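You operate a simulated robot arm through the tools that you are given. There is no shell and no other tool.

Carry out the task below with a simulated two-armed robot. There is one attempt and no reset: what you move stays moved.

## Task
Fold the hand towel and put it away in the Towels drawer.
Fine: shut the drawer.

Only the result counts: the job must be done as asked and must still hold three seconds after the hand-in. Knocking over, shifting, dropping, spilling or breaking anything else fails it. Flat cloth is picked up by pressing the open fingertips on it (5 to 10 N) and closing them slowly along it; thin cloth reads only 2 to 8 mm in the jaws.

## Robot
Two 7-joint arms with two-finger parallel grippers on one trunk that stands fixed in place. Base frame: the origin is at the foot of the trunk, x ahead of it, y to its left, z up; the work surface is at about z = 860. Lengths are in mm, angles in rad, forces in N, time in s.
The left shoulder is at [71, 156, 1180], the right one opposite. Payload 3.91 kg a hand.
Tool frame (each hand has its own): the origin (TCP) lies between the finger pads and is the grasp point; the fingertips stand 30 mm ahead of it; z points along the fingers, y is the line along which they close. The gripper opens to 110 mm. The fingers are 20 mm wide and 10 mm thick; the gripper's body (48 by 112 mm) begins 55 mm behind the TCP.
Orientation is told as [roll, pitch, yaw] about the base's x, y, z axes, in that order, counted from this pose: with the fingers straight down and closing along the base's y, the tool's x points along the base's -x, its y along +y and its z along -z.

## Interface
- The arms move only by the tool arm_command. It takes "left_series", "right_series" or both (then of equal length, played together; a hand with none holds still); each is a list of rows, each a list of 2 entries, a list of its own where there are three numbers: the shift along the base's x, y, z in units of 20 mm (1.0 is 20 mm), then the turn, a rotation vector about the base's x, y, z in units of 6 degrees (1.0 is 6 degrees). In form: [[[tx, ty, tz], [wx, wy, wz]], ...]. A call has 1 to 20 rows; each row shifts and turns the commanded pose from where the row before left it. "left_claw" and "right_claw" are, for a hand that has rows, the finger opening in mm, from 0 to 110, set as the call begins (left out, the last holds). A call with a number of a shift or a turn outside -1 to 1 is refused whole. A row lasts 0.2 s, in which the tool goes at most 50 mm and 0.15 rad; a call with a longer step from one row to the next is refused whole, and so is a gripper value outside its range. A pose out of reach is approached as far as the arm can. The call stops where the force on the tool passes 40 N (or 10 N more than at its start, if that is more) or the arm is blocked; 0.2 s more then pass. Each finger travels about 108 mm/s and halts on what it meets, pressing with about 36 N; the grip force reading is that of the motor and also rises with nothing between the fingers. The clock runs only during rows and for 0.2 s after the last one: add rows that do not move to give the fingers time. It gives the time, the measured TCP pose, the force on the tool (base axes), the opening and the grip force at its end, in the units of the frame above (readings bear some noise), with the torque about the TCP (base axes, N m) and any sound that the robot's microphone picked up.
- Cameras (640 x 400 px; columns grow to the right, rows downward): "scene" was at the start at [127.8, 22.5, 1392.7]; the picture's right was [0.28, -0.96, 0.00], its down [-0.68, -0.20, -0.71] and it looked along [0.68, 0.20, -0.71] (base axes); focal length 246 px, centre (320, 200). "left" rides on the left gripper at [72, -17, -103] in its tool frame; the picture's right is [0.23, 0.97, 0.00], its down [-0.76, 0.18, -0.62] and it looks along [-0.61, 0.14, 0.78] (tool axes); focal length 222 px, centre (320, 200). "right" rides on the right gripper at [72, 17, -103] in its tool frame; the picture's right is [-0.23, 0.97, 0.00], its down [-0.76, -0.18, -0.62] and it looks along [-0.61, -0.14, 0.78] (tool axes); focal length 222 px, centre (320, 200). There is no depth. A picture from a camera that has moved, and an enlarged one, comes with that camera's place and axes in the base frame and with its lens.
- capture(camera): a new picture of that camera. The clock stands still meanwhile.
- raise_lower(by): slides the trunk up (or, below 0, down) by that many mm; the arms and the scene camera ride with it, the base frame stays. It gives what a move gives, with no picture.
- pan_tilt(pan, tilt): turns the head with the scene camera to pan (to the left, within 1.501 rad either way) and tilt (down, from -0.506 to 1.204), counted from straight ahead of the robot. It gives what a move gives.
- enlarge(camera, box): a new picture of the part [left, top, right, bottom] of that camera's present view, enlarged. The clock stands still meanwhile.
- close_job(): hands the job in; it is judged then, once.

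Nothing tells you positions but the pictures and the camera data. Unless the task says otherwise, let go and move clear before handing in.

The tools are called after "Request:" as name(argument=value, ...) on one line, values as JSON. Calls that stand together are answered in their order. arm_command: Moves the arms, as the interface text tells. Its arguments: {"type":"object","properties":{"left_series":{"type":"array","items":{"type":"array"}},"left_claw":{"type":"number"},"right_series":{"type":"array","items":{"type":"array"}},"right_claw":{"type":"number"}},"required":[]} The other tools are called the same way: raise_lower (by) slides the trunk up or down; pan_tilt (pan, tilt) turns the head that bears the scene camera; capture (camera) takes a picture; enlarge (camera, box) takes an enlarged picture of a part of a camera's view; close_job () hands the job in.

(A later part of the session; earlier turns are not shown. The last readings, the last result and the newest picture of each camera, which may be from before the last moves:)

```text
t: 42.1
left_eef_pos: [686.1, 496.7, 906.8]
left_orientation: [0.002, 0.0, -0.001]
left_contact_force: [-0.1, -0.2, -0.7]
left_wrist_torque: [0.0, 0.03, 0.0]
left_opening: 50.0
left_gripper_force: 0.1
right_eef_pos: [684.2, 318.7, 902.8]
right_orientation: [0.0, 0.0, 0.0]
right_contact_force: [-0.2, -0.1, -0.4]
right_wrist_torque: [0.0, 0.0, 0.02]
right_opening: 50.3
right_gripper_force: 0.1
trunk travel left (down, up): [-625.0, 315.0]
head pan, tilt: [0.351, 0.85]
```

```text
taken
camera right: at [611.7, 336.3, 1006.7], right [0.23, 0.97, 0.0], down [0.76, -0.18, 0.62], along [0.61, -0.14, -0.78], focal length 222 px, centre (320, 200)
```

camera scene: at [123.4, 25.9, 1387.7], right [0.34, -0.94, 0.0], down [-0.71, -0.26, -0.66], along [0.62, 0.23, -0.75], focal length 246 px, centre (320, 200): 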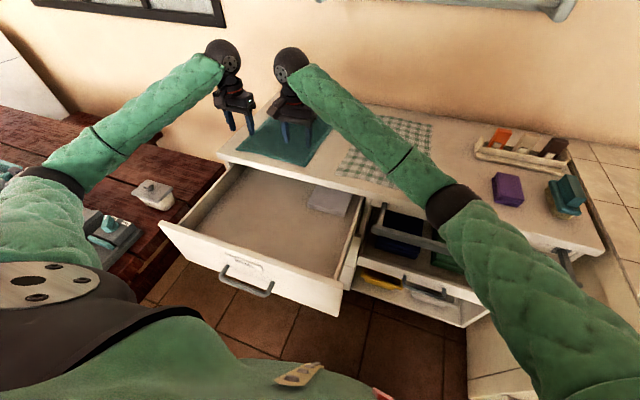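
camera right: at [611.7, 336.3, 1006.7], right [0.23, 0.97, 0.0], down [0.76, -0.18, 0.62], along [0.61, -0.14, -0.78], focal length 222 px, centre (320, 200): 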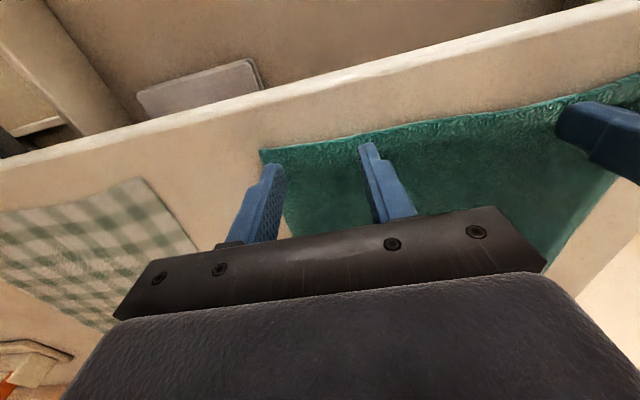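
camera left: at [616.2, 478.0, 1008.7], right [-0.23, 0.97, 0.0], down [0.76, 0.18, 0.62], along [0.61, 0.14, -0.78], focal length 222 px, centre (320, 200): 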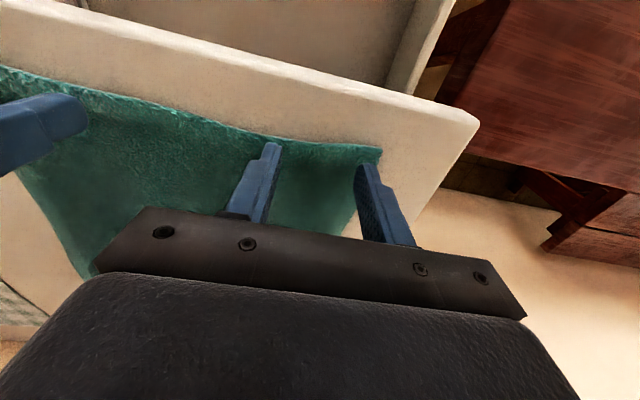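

Both pairs of fingertips are just above the near corners, on the cloth. I'll ease down in small steps while watching the contact force.

Request:
arm_command(left_series=[[[0, 0, -0.1], [0, 0, 0]], [[0, 0, -0.1], [0, 0, 0]], [[0, 0, -0.1], [0, 0, 0]], [[0, 0, -0.1], [0, 0, 0]]], right_series=[[[0, 0, -0.05], [0, 0, 0]], [[0, 0, -0.05], [0, 0, 0]], [[0, 0, -0.05], [0, 0, 0]], [[0, 0, -0.05], [0, 0, 0]]])

```text
t: 43.1
left_eef_pos: [688.1, 495.3, 897.4]
left_orientation: [0.001, 0.0, 0.001]
left_contact_force: [-0.8, -0.3, 1.1]
left_wrist_torque: [0.03, 0.01, 0.01]
left_opening: 49.9
left_gripper_force: 0.1
right_eef_pos: [684.7, 318.8, 900.4]
right_orientation: [0.001, 0.0, -0.001]
right_contact_force: [-0.6, -1.2, -0.2]
right_wrist_torque: [0.02, -0.01, 0.02]
right_opening: 50.2
right_gripper_force: 0.1
trunk travel left (down, up): [-625.0, 315.0]
head pan, tilt: [0.351, 0.85]
```

Request:
arm_command(left_series=[[[0, 0, -0.05], [0, 0, 0]], [[0, 0, -0.05], [0, 0, 0]], [[0, 0, -0.05], [0, 0, 0]], [[0, 0, -0.05], [0, 0, 0]]], right_series=[[[0, 0, -0.1], [0, 0, 0]], [[0, 0, -0.1], [0, 0, 0]], [[0, 0, -0.05], [0, 0, 0]], [[0, 0, -0.05], [0, 0, 0]]])

```text
t: 44.1
left_eef_pos: [687.1, 494.2, 894.1]
left_orientation: [0.002, 0.001, 0.0]
left_contact_force: [1.5, 0.2, 2.7]
left_wrist_torque: [0.03, 0.02, 0.0]
left_opening: 50.1
left_gripper_force: 0.1
right_eef_pos: [685.3, 318.9, 895.0]
right_orientation: [0.0, 0.0, 0.001]
right_contact_force: [0.8, -0.5, 1.8]
right_wrist_torque: [-0.04, 0.01, 0.0]
right_opening: 49.9
right_gripper_force: 0.1
trunk travel left (down, up): [-625.0, 315.0]
head pan, tilt: [0.351, 0.85]
```

Light contact of about 2–3 N is showing on both sides. I'll press a little more to get into the 5–10 N range.

Request:
arm_command(left_series=[[[0, 0, -0.05], [0, 0, 0]], [[0, 0, -0.05], [0, 0, 0]]], right_series=[[[0, 0, -0.05], [0, 0, 0]], [[0, 0, -0.05], [0, 0, 0]]])

```text
t: 44.7
left_eef_pos: [686.5, 495.7, 892.6]
left_orientation: [0.003, -0.003, 0.001]
left_contact_force: [2.8, 0.6, 10.1]
left_wrist_torque: [0.07, -0.1, -0.01]
left_opening: 50.2
left_gripper_force: 0.0
right_eef_pos: [684.8, 317.7, 893.1]
right_orientation: [0.0, -0.002, 0.0]
right_contact_force: [1.6, 0.4, 6.3]
right_wrist_torque: [0.04, -0.09, 0.0]
right_opening: 50.2
right_gripper_force: 0.1
trunk travel left (down, up): [-625.0, 315.0]
head pan, tilt: [0.351, 0.85]
```

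Pressing is at about 10 N (left) and 6 N (right). I'll ease the left a hair and begin closing both slowly, in small steps.

Request:
arm_command(left_series=[[[0, 0, 0.02], [0, 0, 0]], [[0, 0, 0], [0, 0, 0]]], right_series=[[[0, 0, 0], [0, 0, 0]], [[0, 0, 0], [0, 0, 0]]], left_claw=42, right_claw=42)

Request:
arm_command(left_series=[[[0, 0, 0], [0, 0, 0]], [[0, 0, 0], [0, 0, 0]]], right_series=[[[0, 0, 0], [0, 0, 0]], [[0, 0, 0], [0, 0, 0]]], left_claw=34, right_claw=34)

Request:
capture(camera="left")

Request:
capture(camera="right")

```text
t: 45.3
left_eef_pos: [686.0, 494.2, 893.7]
left_orientation: [0.003, -0.002, 0.0]
left_contact_force: [2.3, -2.4, 10.7]
left_wrist_torque: [-0.02, -0.09, 0.0]
left_opening: 42.5
left_gripper_force: 0.0
right_eef_pos: [683.9, 318.4, 892.8]
right_orientation: [-0.001, -0.002, 0.0]
right_contact_force: [0.8, 3.1, 7.0]
right_wrist_torque: [0.08, 0.0, 0.02]
right_opening: 42.3
right_gripper_force: 0.3
trunk travel left (down, up): [-625.0, 315.0]
head pan, tilt: [0.351, 0.85]
```

```text
t: 45.9
left_eef_pos: [686.2, 495.5, 892.6]
left_orientation: [0.002, 0.001, 0.002]
left_contact_force: [0.6, 0.5, 9.9]
left_wrist_torque: [0.03, -0.01, 0.01]
left_opening: 33.4
left_gripper_force: 0.0
right_eef_pos: [683.8, 318.3, 893.8]
right_orientation: [0.0, 0.0, -0.001]
right_contact_force: [0.3, 0.9, 8.0]
right_wrist_torque: [0.02, -0.01, 0.02]
right_opening: 34.2
right_gripper_force: 0.0
trunk travel left (down, up): [-625.0, 315.0]
head pan, tilt: [0.351, 0.85]
```

```text
taken
camera left: at [615.1, 477.3, 996.0], right [-0.23, 0.97, 0.0], down [0.76, 0.18, 0.62], along [0.61, 0.14, -0.78], focal length 222 px, centre (320, 200)
```

left: 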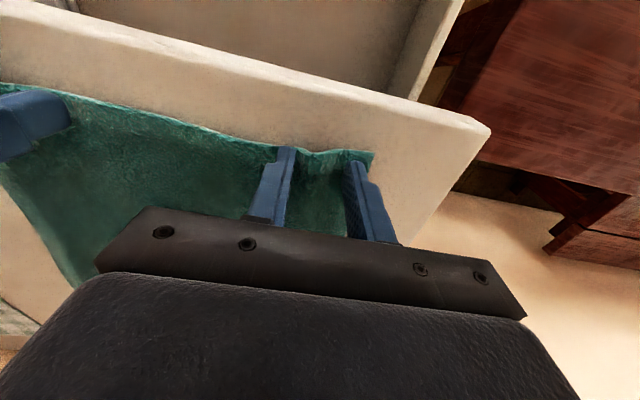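

```text
taken
camera right: at [610.3, 336.0, 996.3], right [0.23, 0.97, 0.0], down [0.76, -0.18, 0.62], along [0.61, -0.14, -0.78], focal length 222 px, centre (320, 200)
```

right: 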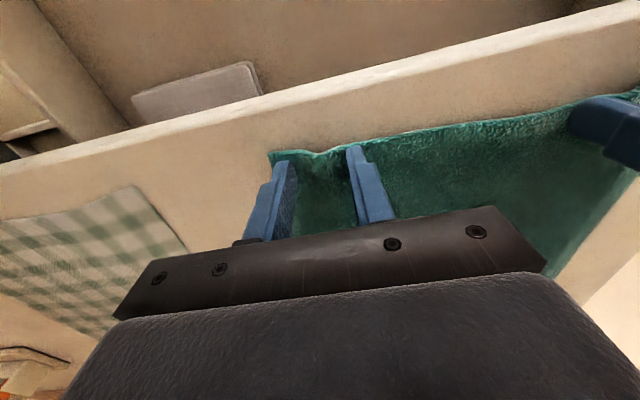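

The cloth is bunching up between the fingers on both sides, as hoped. I'll keep closing in small steps.

Request:
arm_command(left_series=[[[0, 0, 0], [0, 0, 0]], [[0, 0, 0], [0, 0, 0]]], right_series=[[[0, 0, 0], [0, 0, 0]], [[0, 0, 0], [0, 0, 0]]], left_claw=26, right_claw=26)

Request:
arm_command(left_series=[[[0, 0, 0], [0, 0, 0]], [[0, 0, 0], [0, 0, 0]]], right_series=[[[0, 0, 0], [0, 0, 0]], [[0, 0, 0], [0, 0, 0]]], left_claw=18, right_claw=18)

Request:
arm_command(left_series=[[[0, 0, 0], [0, 0, 0]], [[0, 0, 0], [0, 0, 0]]], right_series=[[[0, 0, 0], [0, 0, 0]], [[0, 0, 0], [0, 0, 0]]], left_claw=11, right_claw=11)

Request:
arm_command(left_series=[[[0, 0, 0], [0, 0, 0]], [[0, 0, 0], [0, 0, 0]]], right_series=[[[0, 0, 0], [0, 0, 0]], [[0, 0, 0], [0, 0, 0]]], left_claw=5, right_claw=5)

Request:
arm_command(left_series=[[[0, 0, 0], [0, 0, 0]], [[0, 0, 0], [0, 0, 0]]], right_series=[[[0, 0, 0], [0, 0, 0]], [[0, 0, 0], [0, 0, 0]]], left_claw=0, right_claw=0)

Request:
capture(camera="left")

Request:
capture(camera="right")

```text
t: 46.5
left_eef_pos: [685.6, 495.0, 892.3]
left_orientation: [0.002, -0.001, -0.002]
left_contact_force: [-0.2, -3.1, 9.9]
left_wrist_torque: [-0.04, 0.04, 0.02]
left_opening: 26.3
left_gripper_force: 0.5
right_eef_pos: [684.0, 318.8, 893.5]
right_orientation: [0.0, 0.001, 0.001]
right_contact_force: [0.9, 3.5, 8.3]
right_wrist_torque: [0.09, -0.04, 0.01]
right_opening: 26.8
right_gripper_force: 1.3
trunk travel left (down, up): [-625.0, 315.0]
head pan, tilt: [0.351, 0.85]
```

```text
t: 47.1
left_eef_pos: [686.4, 495.8, 892.8]
left_orientation: [0.001, 0.0, 0.0]
left_contact_force: [0.1, -1.4, 9.1]
left_wrist_torque: [-0.06, -0.03, -0.01]
left_opening: 17.7
left_gripper_force: 0.0
right_eef_pos: [685.1, 319.1, 892.4]
right_orientation: [0.001, 0.0, -0.001]
right_contact_force: [-0.5, 0.3, 7.6]
right_wrist_torque: [-0.02, 0.01, 0.01]
right_opening: 17.6
right_gripper_force: 0.0
trunk travel left (down, up): [-625.0, 315.0]
head pan, tilt: [0.351, 0.85]
```

```text
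t: 47.7
left_eef_pos: [685.2, 494.7, 892.8]
left_orientation: [0.002, 0.0, 0.0]
left_contact_force: [0.5, -4.1, 10.5]
left_wrist_torque: [-0.11, 0.0, 0.01]
left_opening: 13.1
left_gripper_force: 2.2
right_eef_pos: [683.2, 318.2, 894.6]
right_orientation: [0.0, -0.001, 0.0]
right_contact_force: [0.0, 3.7, 7.0]
right_wrist_torque: [0.1, -0.05, 0.02]
right_opening: 12.8
right_gripper_force: 2.2
trunk travel left (down, up): [-625.0, 315.0]
head pan, tilt: [0.351, 0.85]
```

```text
t: 48.3
left_eef_pos: [686.1, 495.0, 892.7]
left_orientation: [0.001, 0.0, -0.001]
left_contact_force: [-0.8, -12.3, 12.5]
left_wrist_torque: [-0.37, -0.01, -0.08]
left_opening: 5.8
left_gripper_force: 20.3
right_eef_pos: [684.4, 318.2, 894.1]
right_orientation: [0.002, -0.001, 0.0]
right_contact_force: [0.5, 11.9, 6.1]
right_wrist_torque: [0.37, -0.03, 0.08]
right_opening: 7.4
right_gripper_force: 9.4
trunk travel left (down, up): [-625.0, 315.0]
head pan, tilt: [0.351, 0.85]
```

```text
t: 48.9
left_eef_pos: [686.1, 494.0, 893.7]
left_orientation: [0.001, -0.001, -0.002]
left_contact_force: [0.0, -16.6, 12.8]
left_wrist_torque: [-0.46, -0.01, -0.07]
left_opening: 4.9
left_gripper_force: 36.6
right_eef_pos: [683.5, 318.4, 893.6]
right_orientation: [0.002, 0.001, 0.0]
right_contact_force: [0.0, 17.3, 5.7]
right_wrist_torque: [0.51, -0.03, 0.03]
right_opening: 4.0
right_gripper_force: 36.0
trunk travel left (down, up): [-625.0, 315.0]
head pan, tilt: [0.351, 0.85]
```

```text
taken
camera left: at [615.1, 476.7, 996.1], right [-0.23, 0.97, 0.0], down [0.76, 0.18, 0.62], along [0.61, 0.14, -0.78], focal length 222 px, centre (320, 200)
```

left: 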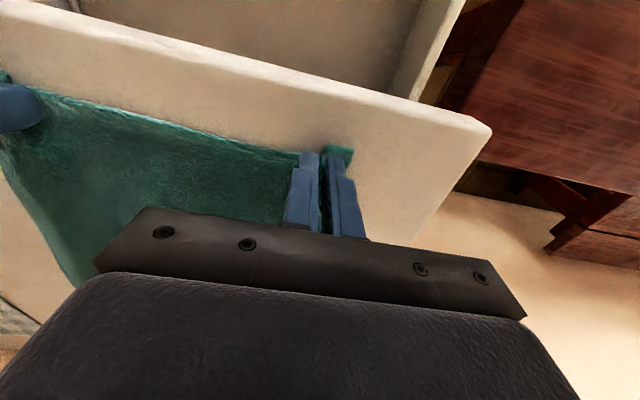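

```text
taken
camera right: at [610.0, 336.1, 996.4], right [0.23, 0.97, 0.0], down [0.76, -0.18, 0.62], along [0.61, -0.14, -0.78], focal length 222 px, centre (320, 200)
```

right: 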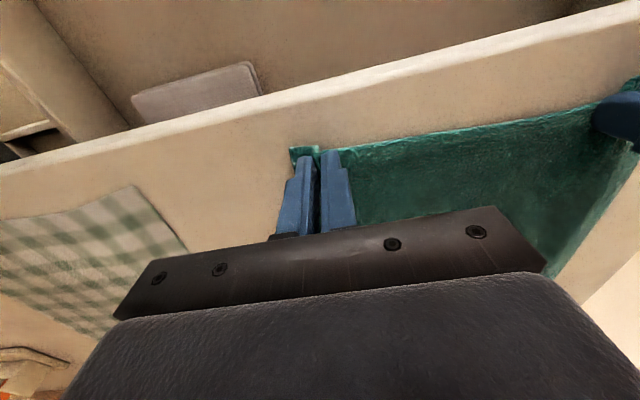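

Both hands hold a cloth ridge (4–5 mm in the jaws), and the cloth between them is taut. I'll lift 40 mm while moving the hands slightly together, then check both grips.

Request:
arm_command(left_series=[[[0, -0.2, 0.2], [0, 0, 0]], [[0, -0.2, 0.4], [0, 0, 0]], [[0, 0, 0.5], [0, 0, 0]], [[0, 0, 0.5], [0, 0, 0]], [[0, 0, 0.4], [0, 0, 0]]], right_series=[[[0, 0.2, 0.2], [0, 0, 0]], [[0, 0.2, 0.4], [0, 0, 0]], [[0, 0, 0.5], [0, 0, 0]], [[0, 0, 0.5], [0, 0, 0]], [[0, 0, 0.4], [0, 0, 0]]])

Request:
capture(camera="scene")

Request:
capture(camera="left")

Request:
capture(camera="right")

```text
t: 50.1
left_eef_pos: [689.1, 488.3, 932.1]
left_orientation: [0.001, 0.0, 0.0]
left_contact_force: [-0.5, -0.9, -0.6]
left_wrist_torque: [0.05, -0.02, 0.01]
left_opening: 4.6
left_gripper_force: 36.2
right_eef_pos: [684.8, 325.9, 932.0]
right_orientation: [-0.001, 0.0, 0.002]
right_contact_force: [-1.1, 0.4, -0.1]
right_wrist_torque: [0.02, -0.01, -0.03]
right_opening: 3.9
right_gripper_force: 36.1
trunk travel left (down, up): [-625.0, 315.0]
head pan, tilt: [0.351, 0.85]
```

```text
taken
camera scene: at [123.2, 26.3, 1387.7], right [0.34, -0.94, 0.0], down [-0.71, -0.26, -0.66], along [0.62, 0.23, -0.75], focal length 246 px, centre (320, 200)
```

scene: 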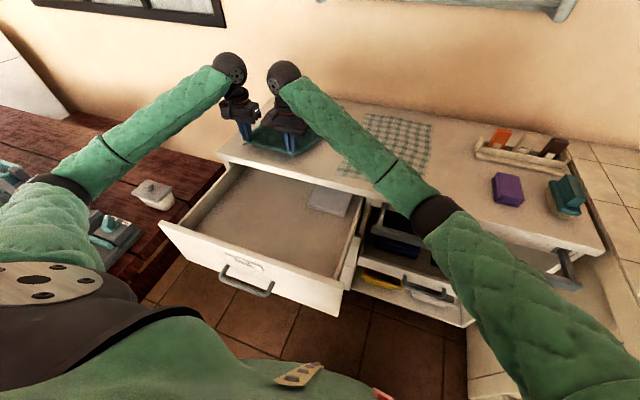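

```text
taken
camera left: at [617.3, 469.9, 1034.8], right [-0.23, 0.97, 0.0], down [0.76, 0.18, 0.62], along [0.61, 0.14, -0.78], focal length 222 px, centre (320, 200)
```

left: 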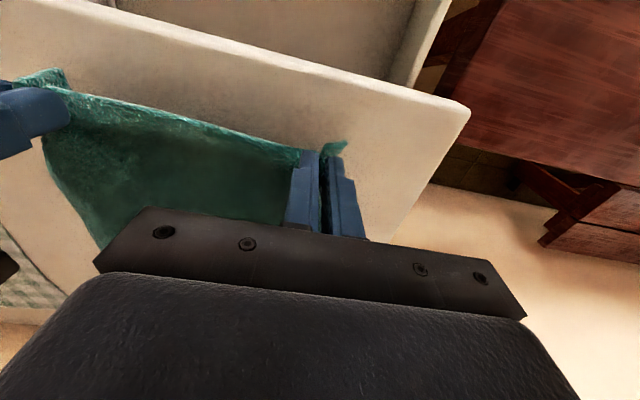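

```text
taken
camera right: at [611.1, 343.9, 1035.4], right [0.23, 0.97, 0.0], down [0.76, -0.18, 0.62], along [0.61, -0.14, -0.78], focal length 222 px, centre (320, 200)
```

right: 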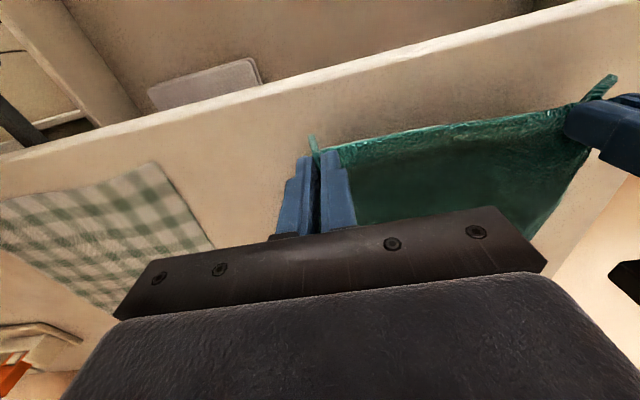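

Both corners are lifted cleanly. Next I'll drag the towel towards the robot (about 240 mm) and slightly right (60 mm), so its far half stays on the counter within reach of the fold.

Request:
arm_command(left_series=[[[-0.4, -0.1, 0.1], [0, 0, 0]], [[-0.6, -0.15, 0.1], [0, 0, 0]], [[-0.6, -0.15, 0], [0, 0, 0]], [[-0.6, -0.15, 0], [0, 0, 0]], [[-0.6, -0.15, 0], [0, 0, 0]], [[-0.6, -0.15, 0], [0, 0, 0]], [[-0.6, -0.15, 0], [0, 0, 0]], [[-0.6, -0.15, 0], [0, 0, 0]], [[-0.6, -0.15, 0], [0, 0, 0]], [[-0.6, -0.15, 0], [0, 0, 0]]], right_series=[[[-0.4, -0.1, 0.1], [0, 0, 0]], [[-0.6, -0.15, 0.1], [0, 0, 0]], [[-0.6, -0.15, 0], [0, 0, 0]], [[-0.6, -0.15, 0], [0, 0, 0]], [[-0.6, -0.15, 0], [0, 0, 0]], [[-0.6, -0.15, 0], [0, 0, 0]], [[-0.6, -0.15, 0], [0, 0, 0]], [[-0.6, -0.15, 0], [0, 0, 0]], [[-0.6, -0.15, 0], [0, 0, 0]], [[-0.6, -0.15, 0], [0, 0, 0]]])

Request:
capture(camera="scene")

```text
t: 52.3
left_eef_pos: [571.0, 458.1, 936.3]
left_orientation: [0.0, 0.0, -0.002]
left_contact_force: [0.4, -0.8, 0.3]
left_wrist_torque: [0.02, -0.01, -0.03]
left_opening: 4.2
left_gripper_force: 36.2
right_eef_pos: [568.9, 297.5, 937.4]
right_orientation: [-0.001, 0.0, 0.001]
right_contact_force: [-1.3, -0.4, 0.1]
right_wrist_torque: [-0.02, -0.04, 0.02]
right_opening: 4.1
right_gripper_force: 35.3
trunk travel left (down, up): [-625.0, 315.0]
head pan, tilt: [0.351, 0.85]
```

```text
taken
camera scene: at [122.7, 26.1, 1387.8], right [0.34, -0.94, 0.0], down [-0.71, -0.26, -0.66], along [0.62, 0.23, -0.75], focal length 246 px, centre (320, 200)
```

scene: 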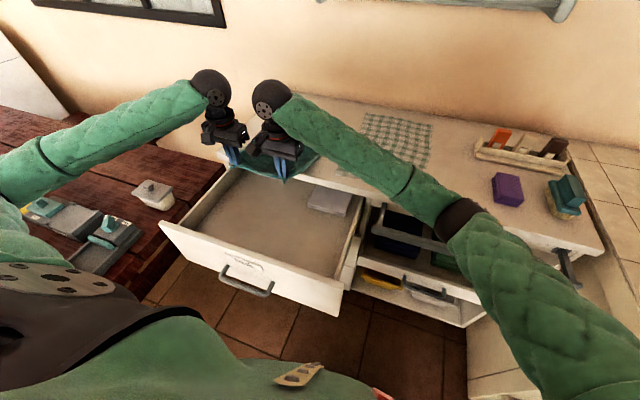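

The towel follows the hands. I'll continue the drag for the second half.

Request:
arm_command(left_series=[[[-0.6, -0.15, 0], [0, 0, 0]], [[-0.6, -0.15, 0], [0, 0, 0]], [[-0.6, -0.15, 0], [0, 0, 0]], [[-0.6, -0.15, 0], [0, 0, 0]], [[-0.6, -0.15, 0], [0, 0, 0]], [[-0.6, -0.15, 0], [0, 0, 0]], [[-0.6, -0.15, 0], [0, 0, 0]], [[-0.6, -0.15, 0], [0, 0, 0]], [[-0.6, -0.15, 0], [0, 0, 0]], [[-0.6, -0.1, 0], [0, 0, 0]]], right_series=[[[-0.6, -0.15, 0], [0, 0, 0]], [[-0.6, -0.15, 0], [0, 0, 0]], [[-0.6, -0.15, 0], [0, 0, 0]], [[-0.6, -0.15, 0], [0, 0, 0]], [[-0.6, -0.15, 0], [0, 0, 0]], [[-0.6, -0.15, 0], [0, 0, 0]], [[-0.6, -0.15, 0], [0, 0, 0]], [[-0.6, -0.15, 0], [0, 0, 0]], [[-0.6, -0.15, 0], [0, 0, 0]], [[-0.6, -0.1, 0], [0, 0, 0]]])

Request:
capture(camera="scene")

Request:
capture(camera="left")

Request:
capture(camera="right")

```text
t: 54.5
left_eef_pos: [449.9, 429.4, 935.8]
left_orientation: [0.001, 0.0, -0.002]
left_contact_force: [0.0, -0.4, 0.1]
left_wrist_torque: [0.03, 0.01, 0.01]
left_opening: 4.3
left_gripper_force: 36.0
right_eef_pos: [448.6, 267.9, 937.1]
right_orientation: [0.0, 0.0, 0.001]
right_contact_force: [-0.6, -0.1, 0.2]
right_wrist_torque: [-0.02, 0.0, -0.06]
right_opening: 4.0
right_gripper_force: 35.8
trunk travel left (down, up): [-625.0, 315.0]
head pan, tilt: [0.351, 0.85]
```

```text
taken
camera scene: at [122.5, 26.1, 1387.8], right [0.34, -0.94, 0.0], down [-0.71, -0.26, -0.66], along [0.62, 0.23, -0.75], focal length 246 px, centre (320, 200)
```

scene: 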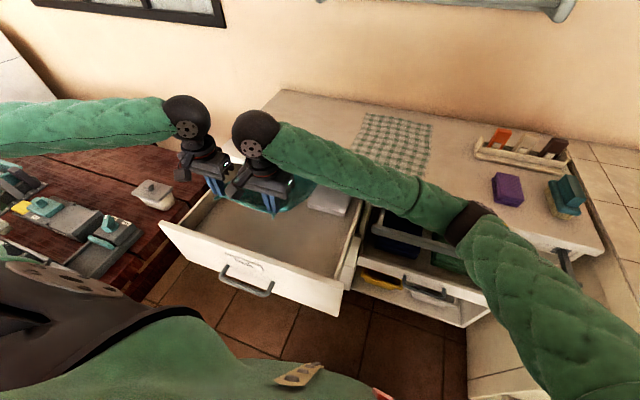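

```text
taken
camera left: at [379.6, 411.2, 1038.9], right [-0.23, 0.97, 0.0], down [0.76, 0.18, 0.62], along [0.61, 0.14, -0.78], focal length 222 px, centre (320, 200)
```

left: 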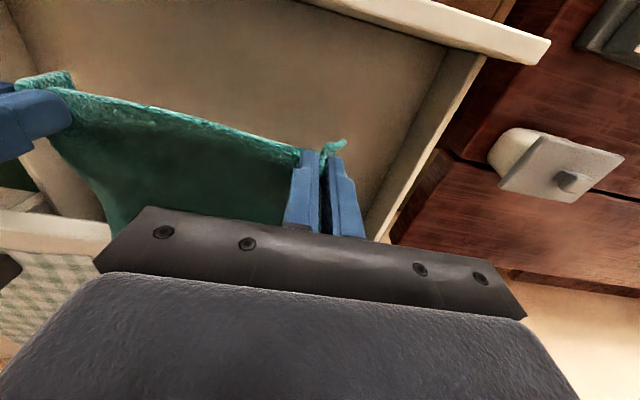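

```text
taken
camera right: at [373.9, 286.1, 1039.7], right [0.23, 0.97, 0.0], down [0.76, -0.18, 0.62], along [0.61, -0.14, -0.78], focal length 222 px, centre (320, 200)
```

right: 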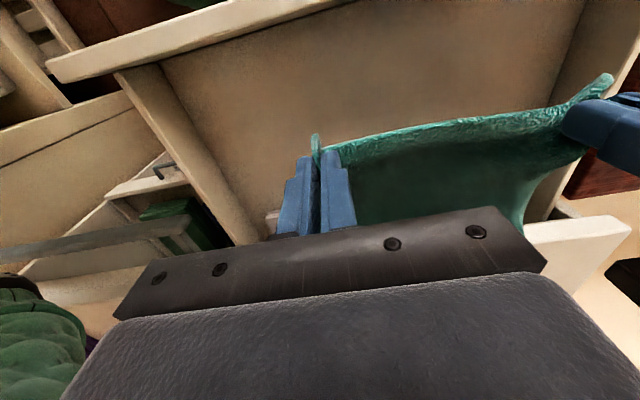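

The towel now bridges from the counter to the hands, and the tea towel is untouched. I'll carry the near edge up and over in an arc: first half, up to above the fold line at about x 650.

Request:
arm_command(left_series=[[[0.4, 0, 0.67], [0, 0, 0]], [[0.4, 0, 0.67], [0, 0, 0]], [[0.4, 0, 0.67], [0, 0, 0]], [[0.4, 0, 0.67], [0, 0, 0]], [[0.59, 0, 0.6], [0, 0, 0]], [[0.59, 0, 0.6], [0, 0, 0]], [[0.59, 0, 0.6], [0, 0, 0]], [[0.59, 0, 0.6], [0, 0, 0]], [[0.59, 0, 0.6], [0, 0, 0]], [[0.59, 0, 0.6], [0, 0, 0]], [[0.8, 0, 0.25], [0, 0, 0]], [[0.8, 0, 0.25], [0, 0, 0]], [[0.8, 0, 0.25], [0, 0, 0]], [[0.8, 0, 0.25], [0, 0, 0]], [[0.8, 0, 0.25], [0, 0, 0]], [[0.8, 0, 0.2], [0, 0, 0]]], right_series=[[[0.4, 0, 0.67], [0, 0, 0]], [[0.4, 0, 0.67], [0, 0, 0]], [[0.4, 0, 0.67], [0, 0, 0]], [[0.4, 0, 0.67], [0, 0, 0]], [[0.59, 0, 0.6], [0, 0, 0]], [[0.59, 0, 0.6], [0, 0, 0]], [[0.59, 0, 0.6], [0, 0, 0]], [[0.59, 0, 0.6], [0, 0, 0]], [[0.59, 0, 0.6], [0, 0, 0]], [[0.59, 0, 0.6], [0, 0, 0]], [[0.8, 0, 0.25], [0, 0, 0]], [[0.8, 0, 0.25], [0, 0, 0]], [[0.8, 0, 0.25], [0, 0, 0]], [[0.8, 0, 0.25], [0, 0, 0]], [[0.8, 0, 0.25], [0, 0, 0]], [[0.8, 0, 0.2], [0, 0, 0]]])

Request:
capture(camera="scene")

Request:
capture(camera="left")

Request:
capture(camera="right")

```text
t: 57.9
left_eef_pos: [650.6, 431.9, 1090.4]
left_orientation: [0.003, 0.002, 0.0]
left_contact_force: [0.1, -0.4, -0.5]
left_wrist_torque: [-0.02, 0.03, 0.02]
left_opening: 4.5
left_gripper_force: 35.8
right_eef_pos: [648.6, 270.0, 1090.8]
right_orientation: [0.001, 0.002, 0.001]
right_contact_force: [0.2, 0.2, -0.6]
right_wrist_torque: [-0.02, 0.01, -0.03]
right_opening: 4.3
right_gripper_force: 35.7
trunk travel left (down, up): [-625.0, 315.0]
head pan, tilt: [0.351, 0.85]
```

```text
taken
camera scene: at [124.0, 26.3, 1387.6], right [0.34, -0.94, 0.0], down [-0.71, -0.26, -0.66], along [0.62, 0.23, -0.75], focal length 246 px, centre (320, 200)
```

scene: 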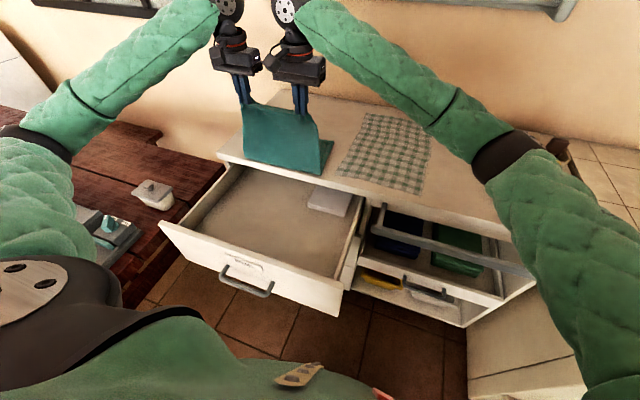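

```text
taken
camera left: at [580.0, 413.5, 1193.2], right [-0.23, 0.97, 0.0], down [0.76, 0.18, 0.62], along [0.61, 0.14, -0.78], focal length 222 px, centre (320, 200)
```

left: 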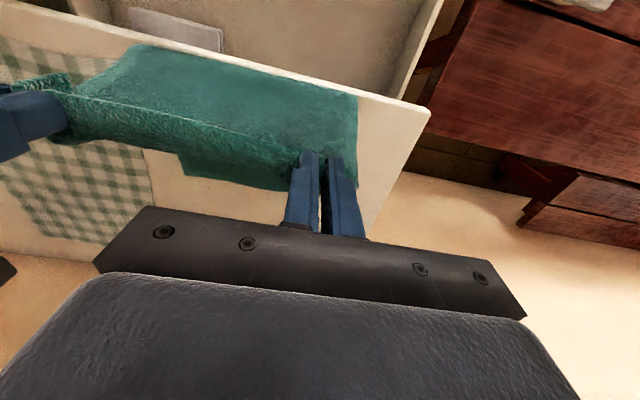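

```text
taken
camera right: at [575.5, 286.4, 1194.3], right [0.23, 0.97, 0.0], down [0.76, -0.18, 0.62], along [0.61, -0.14, -0.78], focal length 222 px, centre (320, 200)
```

right: 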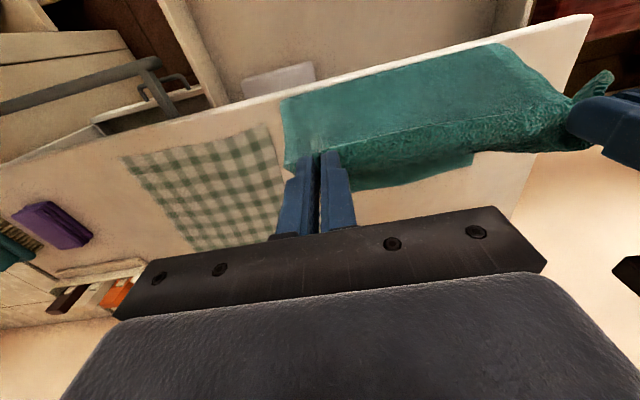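

The towel is standing with the fold near x ≈ 644 and the far half lying flat, with its far edge at about x 828. I'll carry the held edge forward and down so it meets the far edge.

Request:
arm_command(left_series=[[[0.7, 0, -0.15], [0, 0, 0]], [[0.7, 0, -0.2], [0, 0, 0]], [[0.7, 0, -0.2], [0, 0, 0]], [[0.7, 0, -0.2], [0, 0, 0]], [[0.7, 0, -0.25], [0, 0, 0]], [[0.7, 0, -0.3], [0, 0, 0]], [[0.6, 0, -0.6], [0, 0, 0]], [[0.6, 0, -0.65], [0, 0, 0]], [[0.6, 0, -0.65], [0, 0, 0]], [[0.6, 0, -0.65], [0, 0, 0]], [[0.6, 0, -0.65], [0, 0, 0]], [[0.3, 0, -0.7], [0, 0, 0]], [[0.3, 0, -0.75], [0, 0, 0]], [[0.3, 0, -0.75], [0, 0, 0]], [[0.2, 0, -0.75], [0, 0, 0]]], right_series=[[[0.7, 0, -0.15], [0, 0, 0]], [[0.7, 0, -0.2], [0, 0, 0]], [[0.7, 0, -0.2], [0, 0, 0]], [[0.7, 0, -0.2], [0, 0, 0]], [[0.7, 0, -0.25], [0, 0, 0]], [[0.7, 0, -0.3], [0, 0, 0]], [[0.6, 0, -0.6], [0, 0, 0]], [[0.6, 0, -0.65], [0, 0, 0]], [[0.6, 0, -0.65], [0, 0, 0]], [[0.6, 0, -0.65], [0, 0, 0]], [[0.6, 0, -0.65], [0, 0, 0]], [[0.3, 0, -0.7], [0, 0, 0]], [[0.3, 0, -0.75], [0, 0, 0]], [[0.3, 0, -0.75], [0, 0, 0]], [[0.2, 0, -0.75], [0, 0, 0]]])

Request:
capture(camera="scene")

Request:
capture(camera="left")

Request:
capture(camera="right")

```text
t: 61.1
left_eef_pos: [816.2, 428.5, 941.2]
left_orientation: [-0.001, 0.001, 0.0]
left_contact_force: [-0.1, -0.2, 0.3]
left_wrist_torque: [0.05, -0.01, 0.04]
left_opening: 4.6
left_gripper_force: 35.8
right_eef_pos: [814.7, 269.1, 942.0]
right_orientation: [0.0, 0.0, 0.0]
right_contact_force: [0.7, 0.0, -0.4]
right_wrist_torque: [-0.04, 0.02, -0.01]
right_opening: 4.2
right_gripper_force: 36.0
trunk travel left (down, up): [-625.0, 315.0]
head pan, tilt: [0.351, 0.85]
```

```text
taken
camera scene: at [124.0, 26.6, 1387.7], right [0.34, -0.94, 0.0], down [-0.71, -0.26, -0.66], along [0.62, 0.23, -0.75], focal length 246 px, centre (320, 200)
```

scene: 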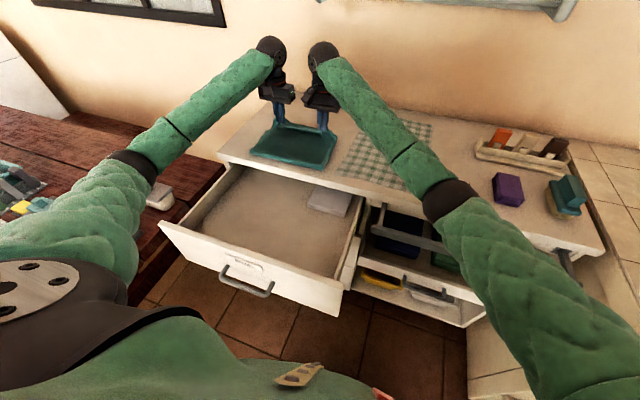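

```text
taken
camera left: at [745.2, 411.6, 1043.6], right [-0.23, 0.97, 0.0], down [0.76, 0.18, 0.62], along [0.61, 0.14, -0.78], focal length 222 px, centre (320, 200)
```

left: 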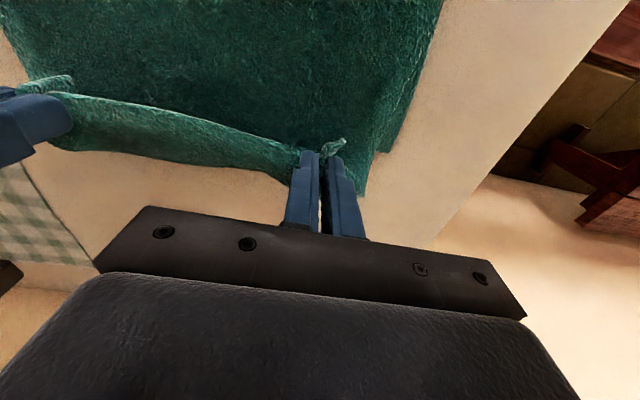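

```text
taken
camera right: at [741.5, 286.8, 1045.5], right [0.23, 0.97, 0.0], down [0.76, -0.18, 0.62], along [0.61, -0.14, -0.78], focal length 222 px, centre (320, 200)
```

right: 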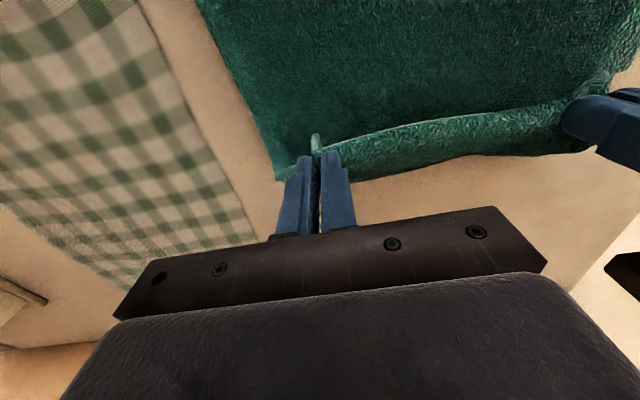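

The fold is nearly laid. The far edge of the bottom layer is around x 850–866, so I'll go another 22 mm forward while lowering the held edge onto it.

Request:
arm_command(left_series=[[[0.25, 0, -0.35], [0, 0, 0]], [[0.25, 0, -0.35], [0, 0, 0]], [[0.25, 0, -0.35], [0, 0, 0]], [[0.25, 0, -0.35], [0, 0, 0]], [[0.1, 0, -0.3], [0, 0, 0]]], right_series=[[[0.25, 0, -0.35], [0, 0, 0]], [[0.25, 0, -0.35], [0, 0, 0]], [[0.25, 0, -0.35], [0, 0, 0]], [[0.25, 0, -0.35], [0, 0, 0]], [[0.1, 0, -0.3], [0, 0, 0]]])

Request:
capture(camera="left")

Request:
capture(camera="right")

```text
t: 62.3
left_eef_pos: [836.7, 429.9, 907.2]
left_orientation: [0.0, 0.0, 0.001]
left_contact_force: [0.8, -0.4, -0.6]
left_wrist_torque: [0.0, 0.0, -0.01]
left_opening: 4.1
left_gripper_force: 35.6
right_eef_pos: [836.5, 267.9, 907.0]
right_orientation: [0.0, -0.001, 0.0]
right_contact_force: [0.0, -0.9, -0.4]
right_wrist_torque: [0.01, 0.02, 0.01]
right_opening: 4.0
right_gripper_force: 35.8
trunk travel left (down, up): [-625.0, 315.0]
head pan, tilt: [0.351, 0.85]
```

```text
taken
camera left: at [766.8, 411.8, 1010.9], right [-0.23, 0.97, 0.0], down [0.76, 0.18, 0.62], along [0.61, 0.14, -0.78], focal length 222 px, centre (320, 200)
```

left: 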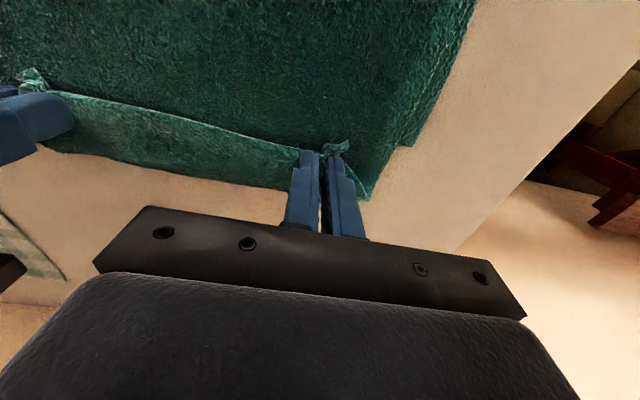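

```text
taken
camera right: at [763.2, 286.0, 1010.5], right [0.23, 0.97, 0.0], down [0.76, -0.18, 0.62], along [0.61, -0.14, -0.78], focal length 222 px, centre (320, 200)
```

right: 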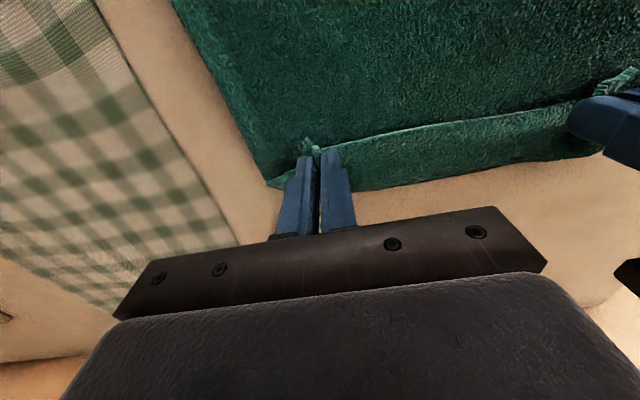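

The top edge sits about 20 mm short of the bottom edge, which is close. I'll lower the last few mm with a touch more forward motion until light contact.

Request:
arm_command(left_series=[[[0.2, 0, -0.1], [0, 0, 0]], [[0.2, 0, -0.1], [0, 0, 0]], [[0.1, 0, -0.1], [0, 0, 0]]], right_series=[[[0.2, 0, -0.1], [0, 0, 0]], [[0.2, 0, -0.1], [0, 0, 0]], [[0.1, 0, -0.1], [0, 0, 0]]])

```text
t: 63.1
left_eef_pos: [847.1, 429.0, 901.5]
left_orientation: [0.001, 0.0, -0.002]
left_contact_force: [-1.2, 0.2, 1.3]
left_wrist_torque: [0.02, 0.02, 0.03]
left_opening: 4.4
left_gripper_force: 35.8
right_eef_pos: [847.3, 267.8, 901.5]
right_orientation: [0.001, 0.001, 0.0]
right_contact_force: [-0.8, 0.5, 0.7]
right_wrist_torque: [-0.01, -0.04, -0.06]
right_opening: 4.0
right_gripper_force: 36.5
trunk travel left (down, up): [-625.0, 315.0]
head pan, tilt: [0.351, 0.85]
```

Light contact reached. I'll open the fingers gently and lift straight up.

Request:
arm_command(left_series=[[[0, 0, 0], [0, 0, 0]], [[0, 0, 0], [0, 0, 0]]], right_series=[[[0, 0, 0], [0, 0, 0]], [[0, 0, 0], [0, 0, 0]]], left_claw=14, right_claw=14)

Request:
arm_command(left_series=[[[0, 0, 0], [0, 0, 0]], [[0, 0, 0], [0, 0, 0]]], right_series=[[[0, 0, 0], [0, 0, 0]], [[0, 0, 0], [0, 0, 0]]], left_claw=30, right_claw=30)

Request:
arm_command(left_series=[[[0, 0, 0.3], [0, 0, 0]], [[0, 0, 0.6], [0, 0, 0]], [[0, 0, 1], [0, 0, 0]], [[0, 0, 1], [0, 0, 0]], [[0, 0, 1], [0, 0, 0]], [[0, 0, 1], [0, 0, 0]]], right_series=[[[0, 0, 0.3], [0, 0, 0]], [[0, 0, 0.6], [0, 0, 0]], [[0, 0, 1], [0, 0, 0]], [[0, 0, 1], [0, 0, 0]], [[0, 0, 1], [0, 0, 0]], [[0, 0, 1], [0, 0, 0]]])

Request:
capture(camera="scene")

Request:
capture(camera="left")

Request:
capture(camera="right")

```text
t: 63.7
left_eef_pos: [847.4, 428.9, 901.9]
left_orientation: [0.001, 0.0, -0.004]
left_contact_force: [-0.3, -0.3, 0.1]
left_wrist_torque: [0.01, -0.01, 0.01]
left_opening: 13.9
left_gripper_force: 0.1
right_eef_pos: [845.5, 267.5, 902.8]
right_orientation: [0.0, -0.001, 0.0]
right_contact_force: [0.0, -0.3, 0.0]
right_wrist_torque: [0.02, 0.03, -0.02]
right_opening: 13.9
right_gripper_force: 0.1
trunk travel left (down, up): [-625.0, 315.0]
head pan, tilt: [0.351, 0.85]
```

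```text
t: 64.3
left_eef_pos: [846.7, 428.2, 901.4]
left_orientation: [0.002, 0.0, -0.001]
left_contact_force: [0.0, -0.3, 0.6]
left_wrist_torque: [0.01, 0.0, -0.02]
left_opening: 29.6
left_gripper_force: 0.0
right_eef_pos: [845.6, 268.9, 902.3]
right_orientation: [0.001, -0.001, -0.001]
right_contact_force: [1.1, 0.2, 0.1]
right_wrist_torque: [0.0, 0.02, 0.0]
right_opening: 29.8
right_gripper_force: 0.0
trunk travel left (down, up): [-625.0, 315.0]
head pan, tilt: [0.351, 0.85]
```

```text
t: 65.7
left_eef_pos: [848.0, 429.5, 1000.3]
left_orientation: [0.002, -0.001, -0.001]
left_contact_force: [-0.2, -0.1, -0.8]
left_wrist_torque: [0.02, -0.01, -0.01]
left_opening: 29.7
left_gripper_force: 0.1
right_eef_pos: [844.3, 268.7, 1000.1]
right_orientation: [-0.001, 0.002, 0.001]
right_contact_force: [0.4, 0.5, 0.1]
right_wrist_torque: [0.0, -0.01, -0.01]
right_opening: 30.1
right_gripper_force: 0.0
trunk travel left (down, up): [-625.0, 315.0]
head pan, tilt: [0.351, 0.85]
```

```text
taken
camera scene: at [122.8, 26.0, 1387.7], right [0.34, -0.94, 0.0], down [-0.71, -0.26, -0.66], along [0.62, 0.23, -0.75], focal length 246 px, centre (320, 200)
```

scene: 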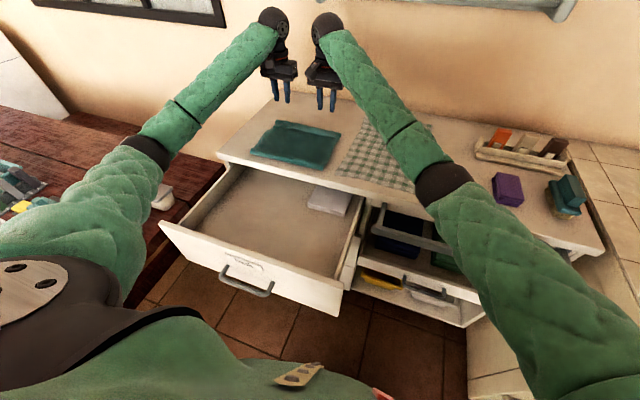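

```text
taken
camera left: at [777.1, 411.8, 1103.3], right [-0.23, 0.97, 0.0], down [0.76, 0.18, 0.62], along [0.61, 0.14, -0.78], focal length 222 px, centre (320, 200)
```

left: 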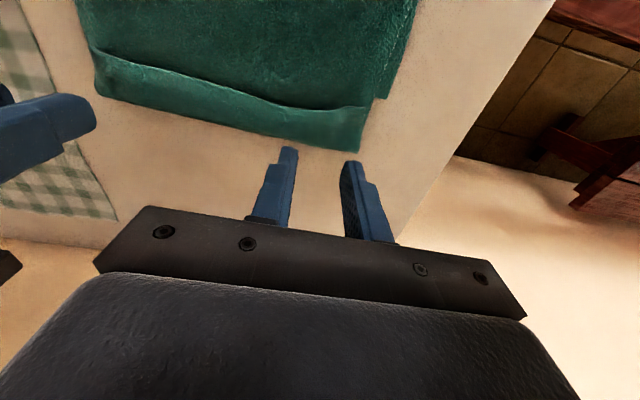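

```text
taken
camera right: at [770.8, 286.2, 1103.1], right [0.23, 0.97, 0.0], down [0.76, -0.18, 0.62], along [0.61, -0.14, -0.78], focal length 222 px, centre (320, 200)
```

right: 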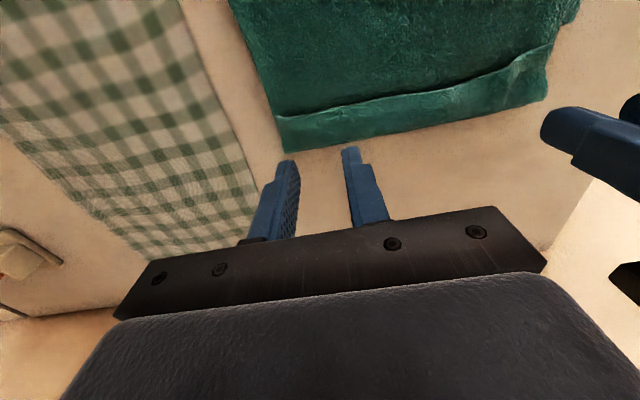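

The towel is folded cleanly in half, with the top edge about 30 mm inside the bottom edge. I'll check the folded shape and the drawer depth before picking it up by the fold.

Request:
enlarge(camera="scene", box=[230, 100, 370, 190])

Request:
enlarge(camera="scene", box=[150, 140, 380, 320])

```text
4.44 times, centred on (300, 145) of scene
camera zoom: at [122.8, 26.0, 1387.7], right [0.34, -0.94, 0.0], down [-0.71, -0.26, -0.66], along [0.62, 0.23, -0.75], focal length 1095 px, centre (409, 444)
```

zoom: 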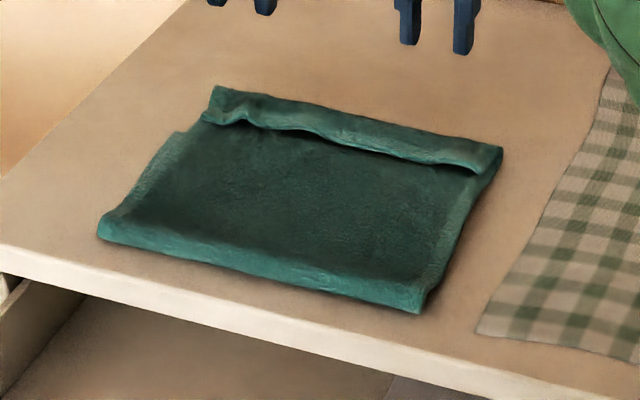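

```text
2.22 times, centred on (265, 230) of scene
camera zoom: at [122.8, 26.0, 1387.7], right [0.34, -0.94, 0.0], down [-0.71, -0.26, -0.66], along [0.62, 0.23, -0.75], focal length 547 px, centre (442, 133)
```

zoom: 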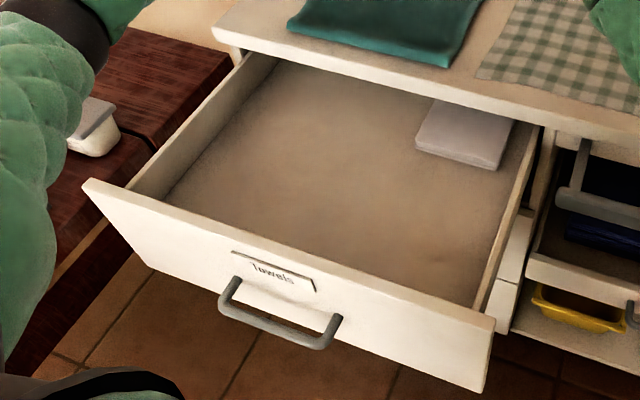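

The fold looks clean: roughly x 672–885, y 220–490. I'll zoom in on the drawer walls to get its floor height.

Request:
enlarge(camera="scene", box=[180, 150, 270, 220])

Request:
enlarge(camera="scene", box=[290, 170, 380, 290])

```text
5.71 times, centred on (225, 185) of scene
camera zoom: at [122.8, 26.0, 1387.7], right [0.34, -0.94, 0.0], down [-0.71, -0.26, -0.66], along [0.62, 0.23, -0.75], focal length 1408 px, centre (863, 286)
```

zoom: 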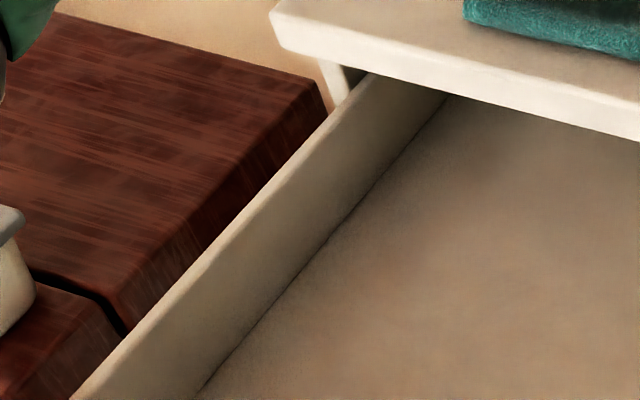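

```text
3.33 times, centred on (335, 230) of scene
camera zoom: at [122.8, 26.0, 1387.7], right [0.34, -0.94, 0.0], down [-0.71, -0.26, -0.66], along [0.62, 0.23, -0.75], focal length 821 px, centre (270, 100)
```

zoom: 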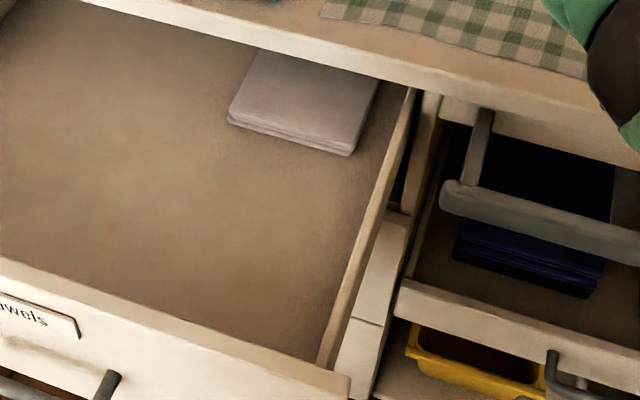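

Two-view measurement gives a drawer floor at z ≈ 733, walls to about 796 and the front panel to 833. The stack occupies y 123–254 beyond x ≈ 620. I'll bring both hands over the folded (near) edge of the towel and check its position through the wrist cameras.

Request:
arm_command(left_series=[[[-0.9, 0.11, -0.15], [0, 0, 0]], [[-0.9, 0.11, -0.15], [0, 0, 0]], [[-0.9, 0.11, -0.15], [0, 0, 0]], [[-0.9, 0.11, -0.15], [0, 0, 0]], [[-0.9, 0.11, -0.15], [0, 0, 0]], [[-0.9, 0.11, -0.15], [0, 0, 0]], [[-0.9, 0.11, -0.15], [0, 0, 0]], [[-0.9, 0.11, -0.15], [0, 0, 0]], [[-0.9, 0.11, -0.15], [0, 0, 0]], [[0, 0, 0], [0, 0, 0]]], right_series=[[[-0.9, -0.05, -0.15], [0, 0, 0]], [[-0.9, -0.05, -0.15], [0, 0, 0]], [[-0.9, -0.05, -0.15], [0, 0, 0]], [[-0.9, -0.05, -0.15], [0, 0, 0]], [[-0.9, -0.05, -0.15], [0, 0, 0]], [[-0.9, -0.05, -0.15], [0, 0, 0]], [[-0.9, -0.05, -0.15], [0, 0, 0]], [[-0.9, -0.05, -0.15], [0, 0, 0]], [[-0.9, -0.05, -0.15], [0, 0, 0]], [[0, 0, 0], [0, 0, 0]]], left_claw=50, right_claw=50)

Request:
capture(camera="left")

Request:
capture(camera="right")

```text
t: 67.9
left_eef_pos: [687.4, 449.3, 970.8]
left_orientation: [0.004, 0.002, -0.001]
left_contact_force: [0.4, 0.1, -0.6]
left_wrist_torque: [0.02, 0.02, 0.0]
left_opening: 49.8
left_gripper_force: 0.0
right_eef_pos: [683.4, 260.6, 972.6]
right_orientation: [0.001, 0.001, 0.001]
right_contact_force: [0.5, -0.3, 0.4]
right_wrist_torque: [0.01, 0.0, 0.01]
right_opening: 49.9
right_gripper_force: 0.1
trunk travel left (down, up): [-625.0, 315.0]
head pan, tilt: [0.351, 0.85]
```

```text
taken
camera left: at [616.4, 432.1, 1074.3], right [-0.23, 0.97, 0.0], down [0.76, 0.18, 0.62], along [0.61, 0.14, -0.78], focal length 222 px, centre (320, 200)
```

left: 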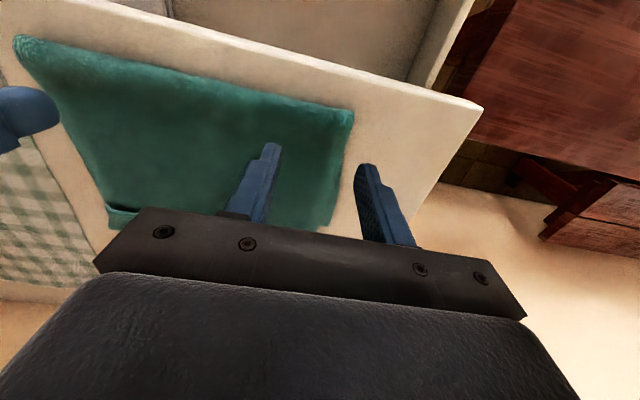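

```text
taken
camera right: at [610.7, 278.3, 1075.6], right [0.23, 0.97, 0.0], down [0.76, -0.18, 0.62], along [0.61, -0.14, -0.78], focal length 222 px, centre (320, 200)
```

right: 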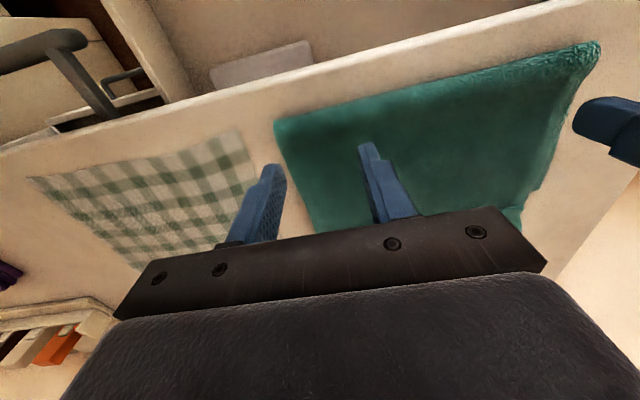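

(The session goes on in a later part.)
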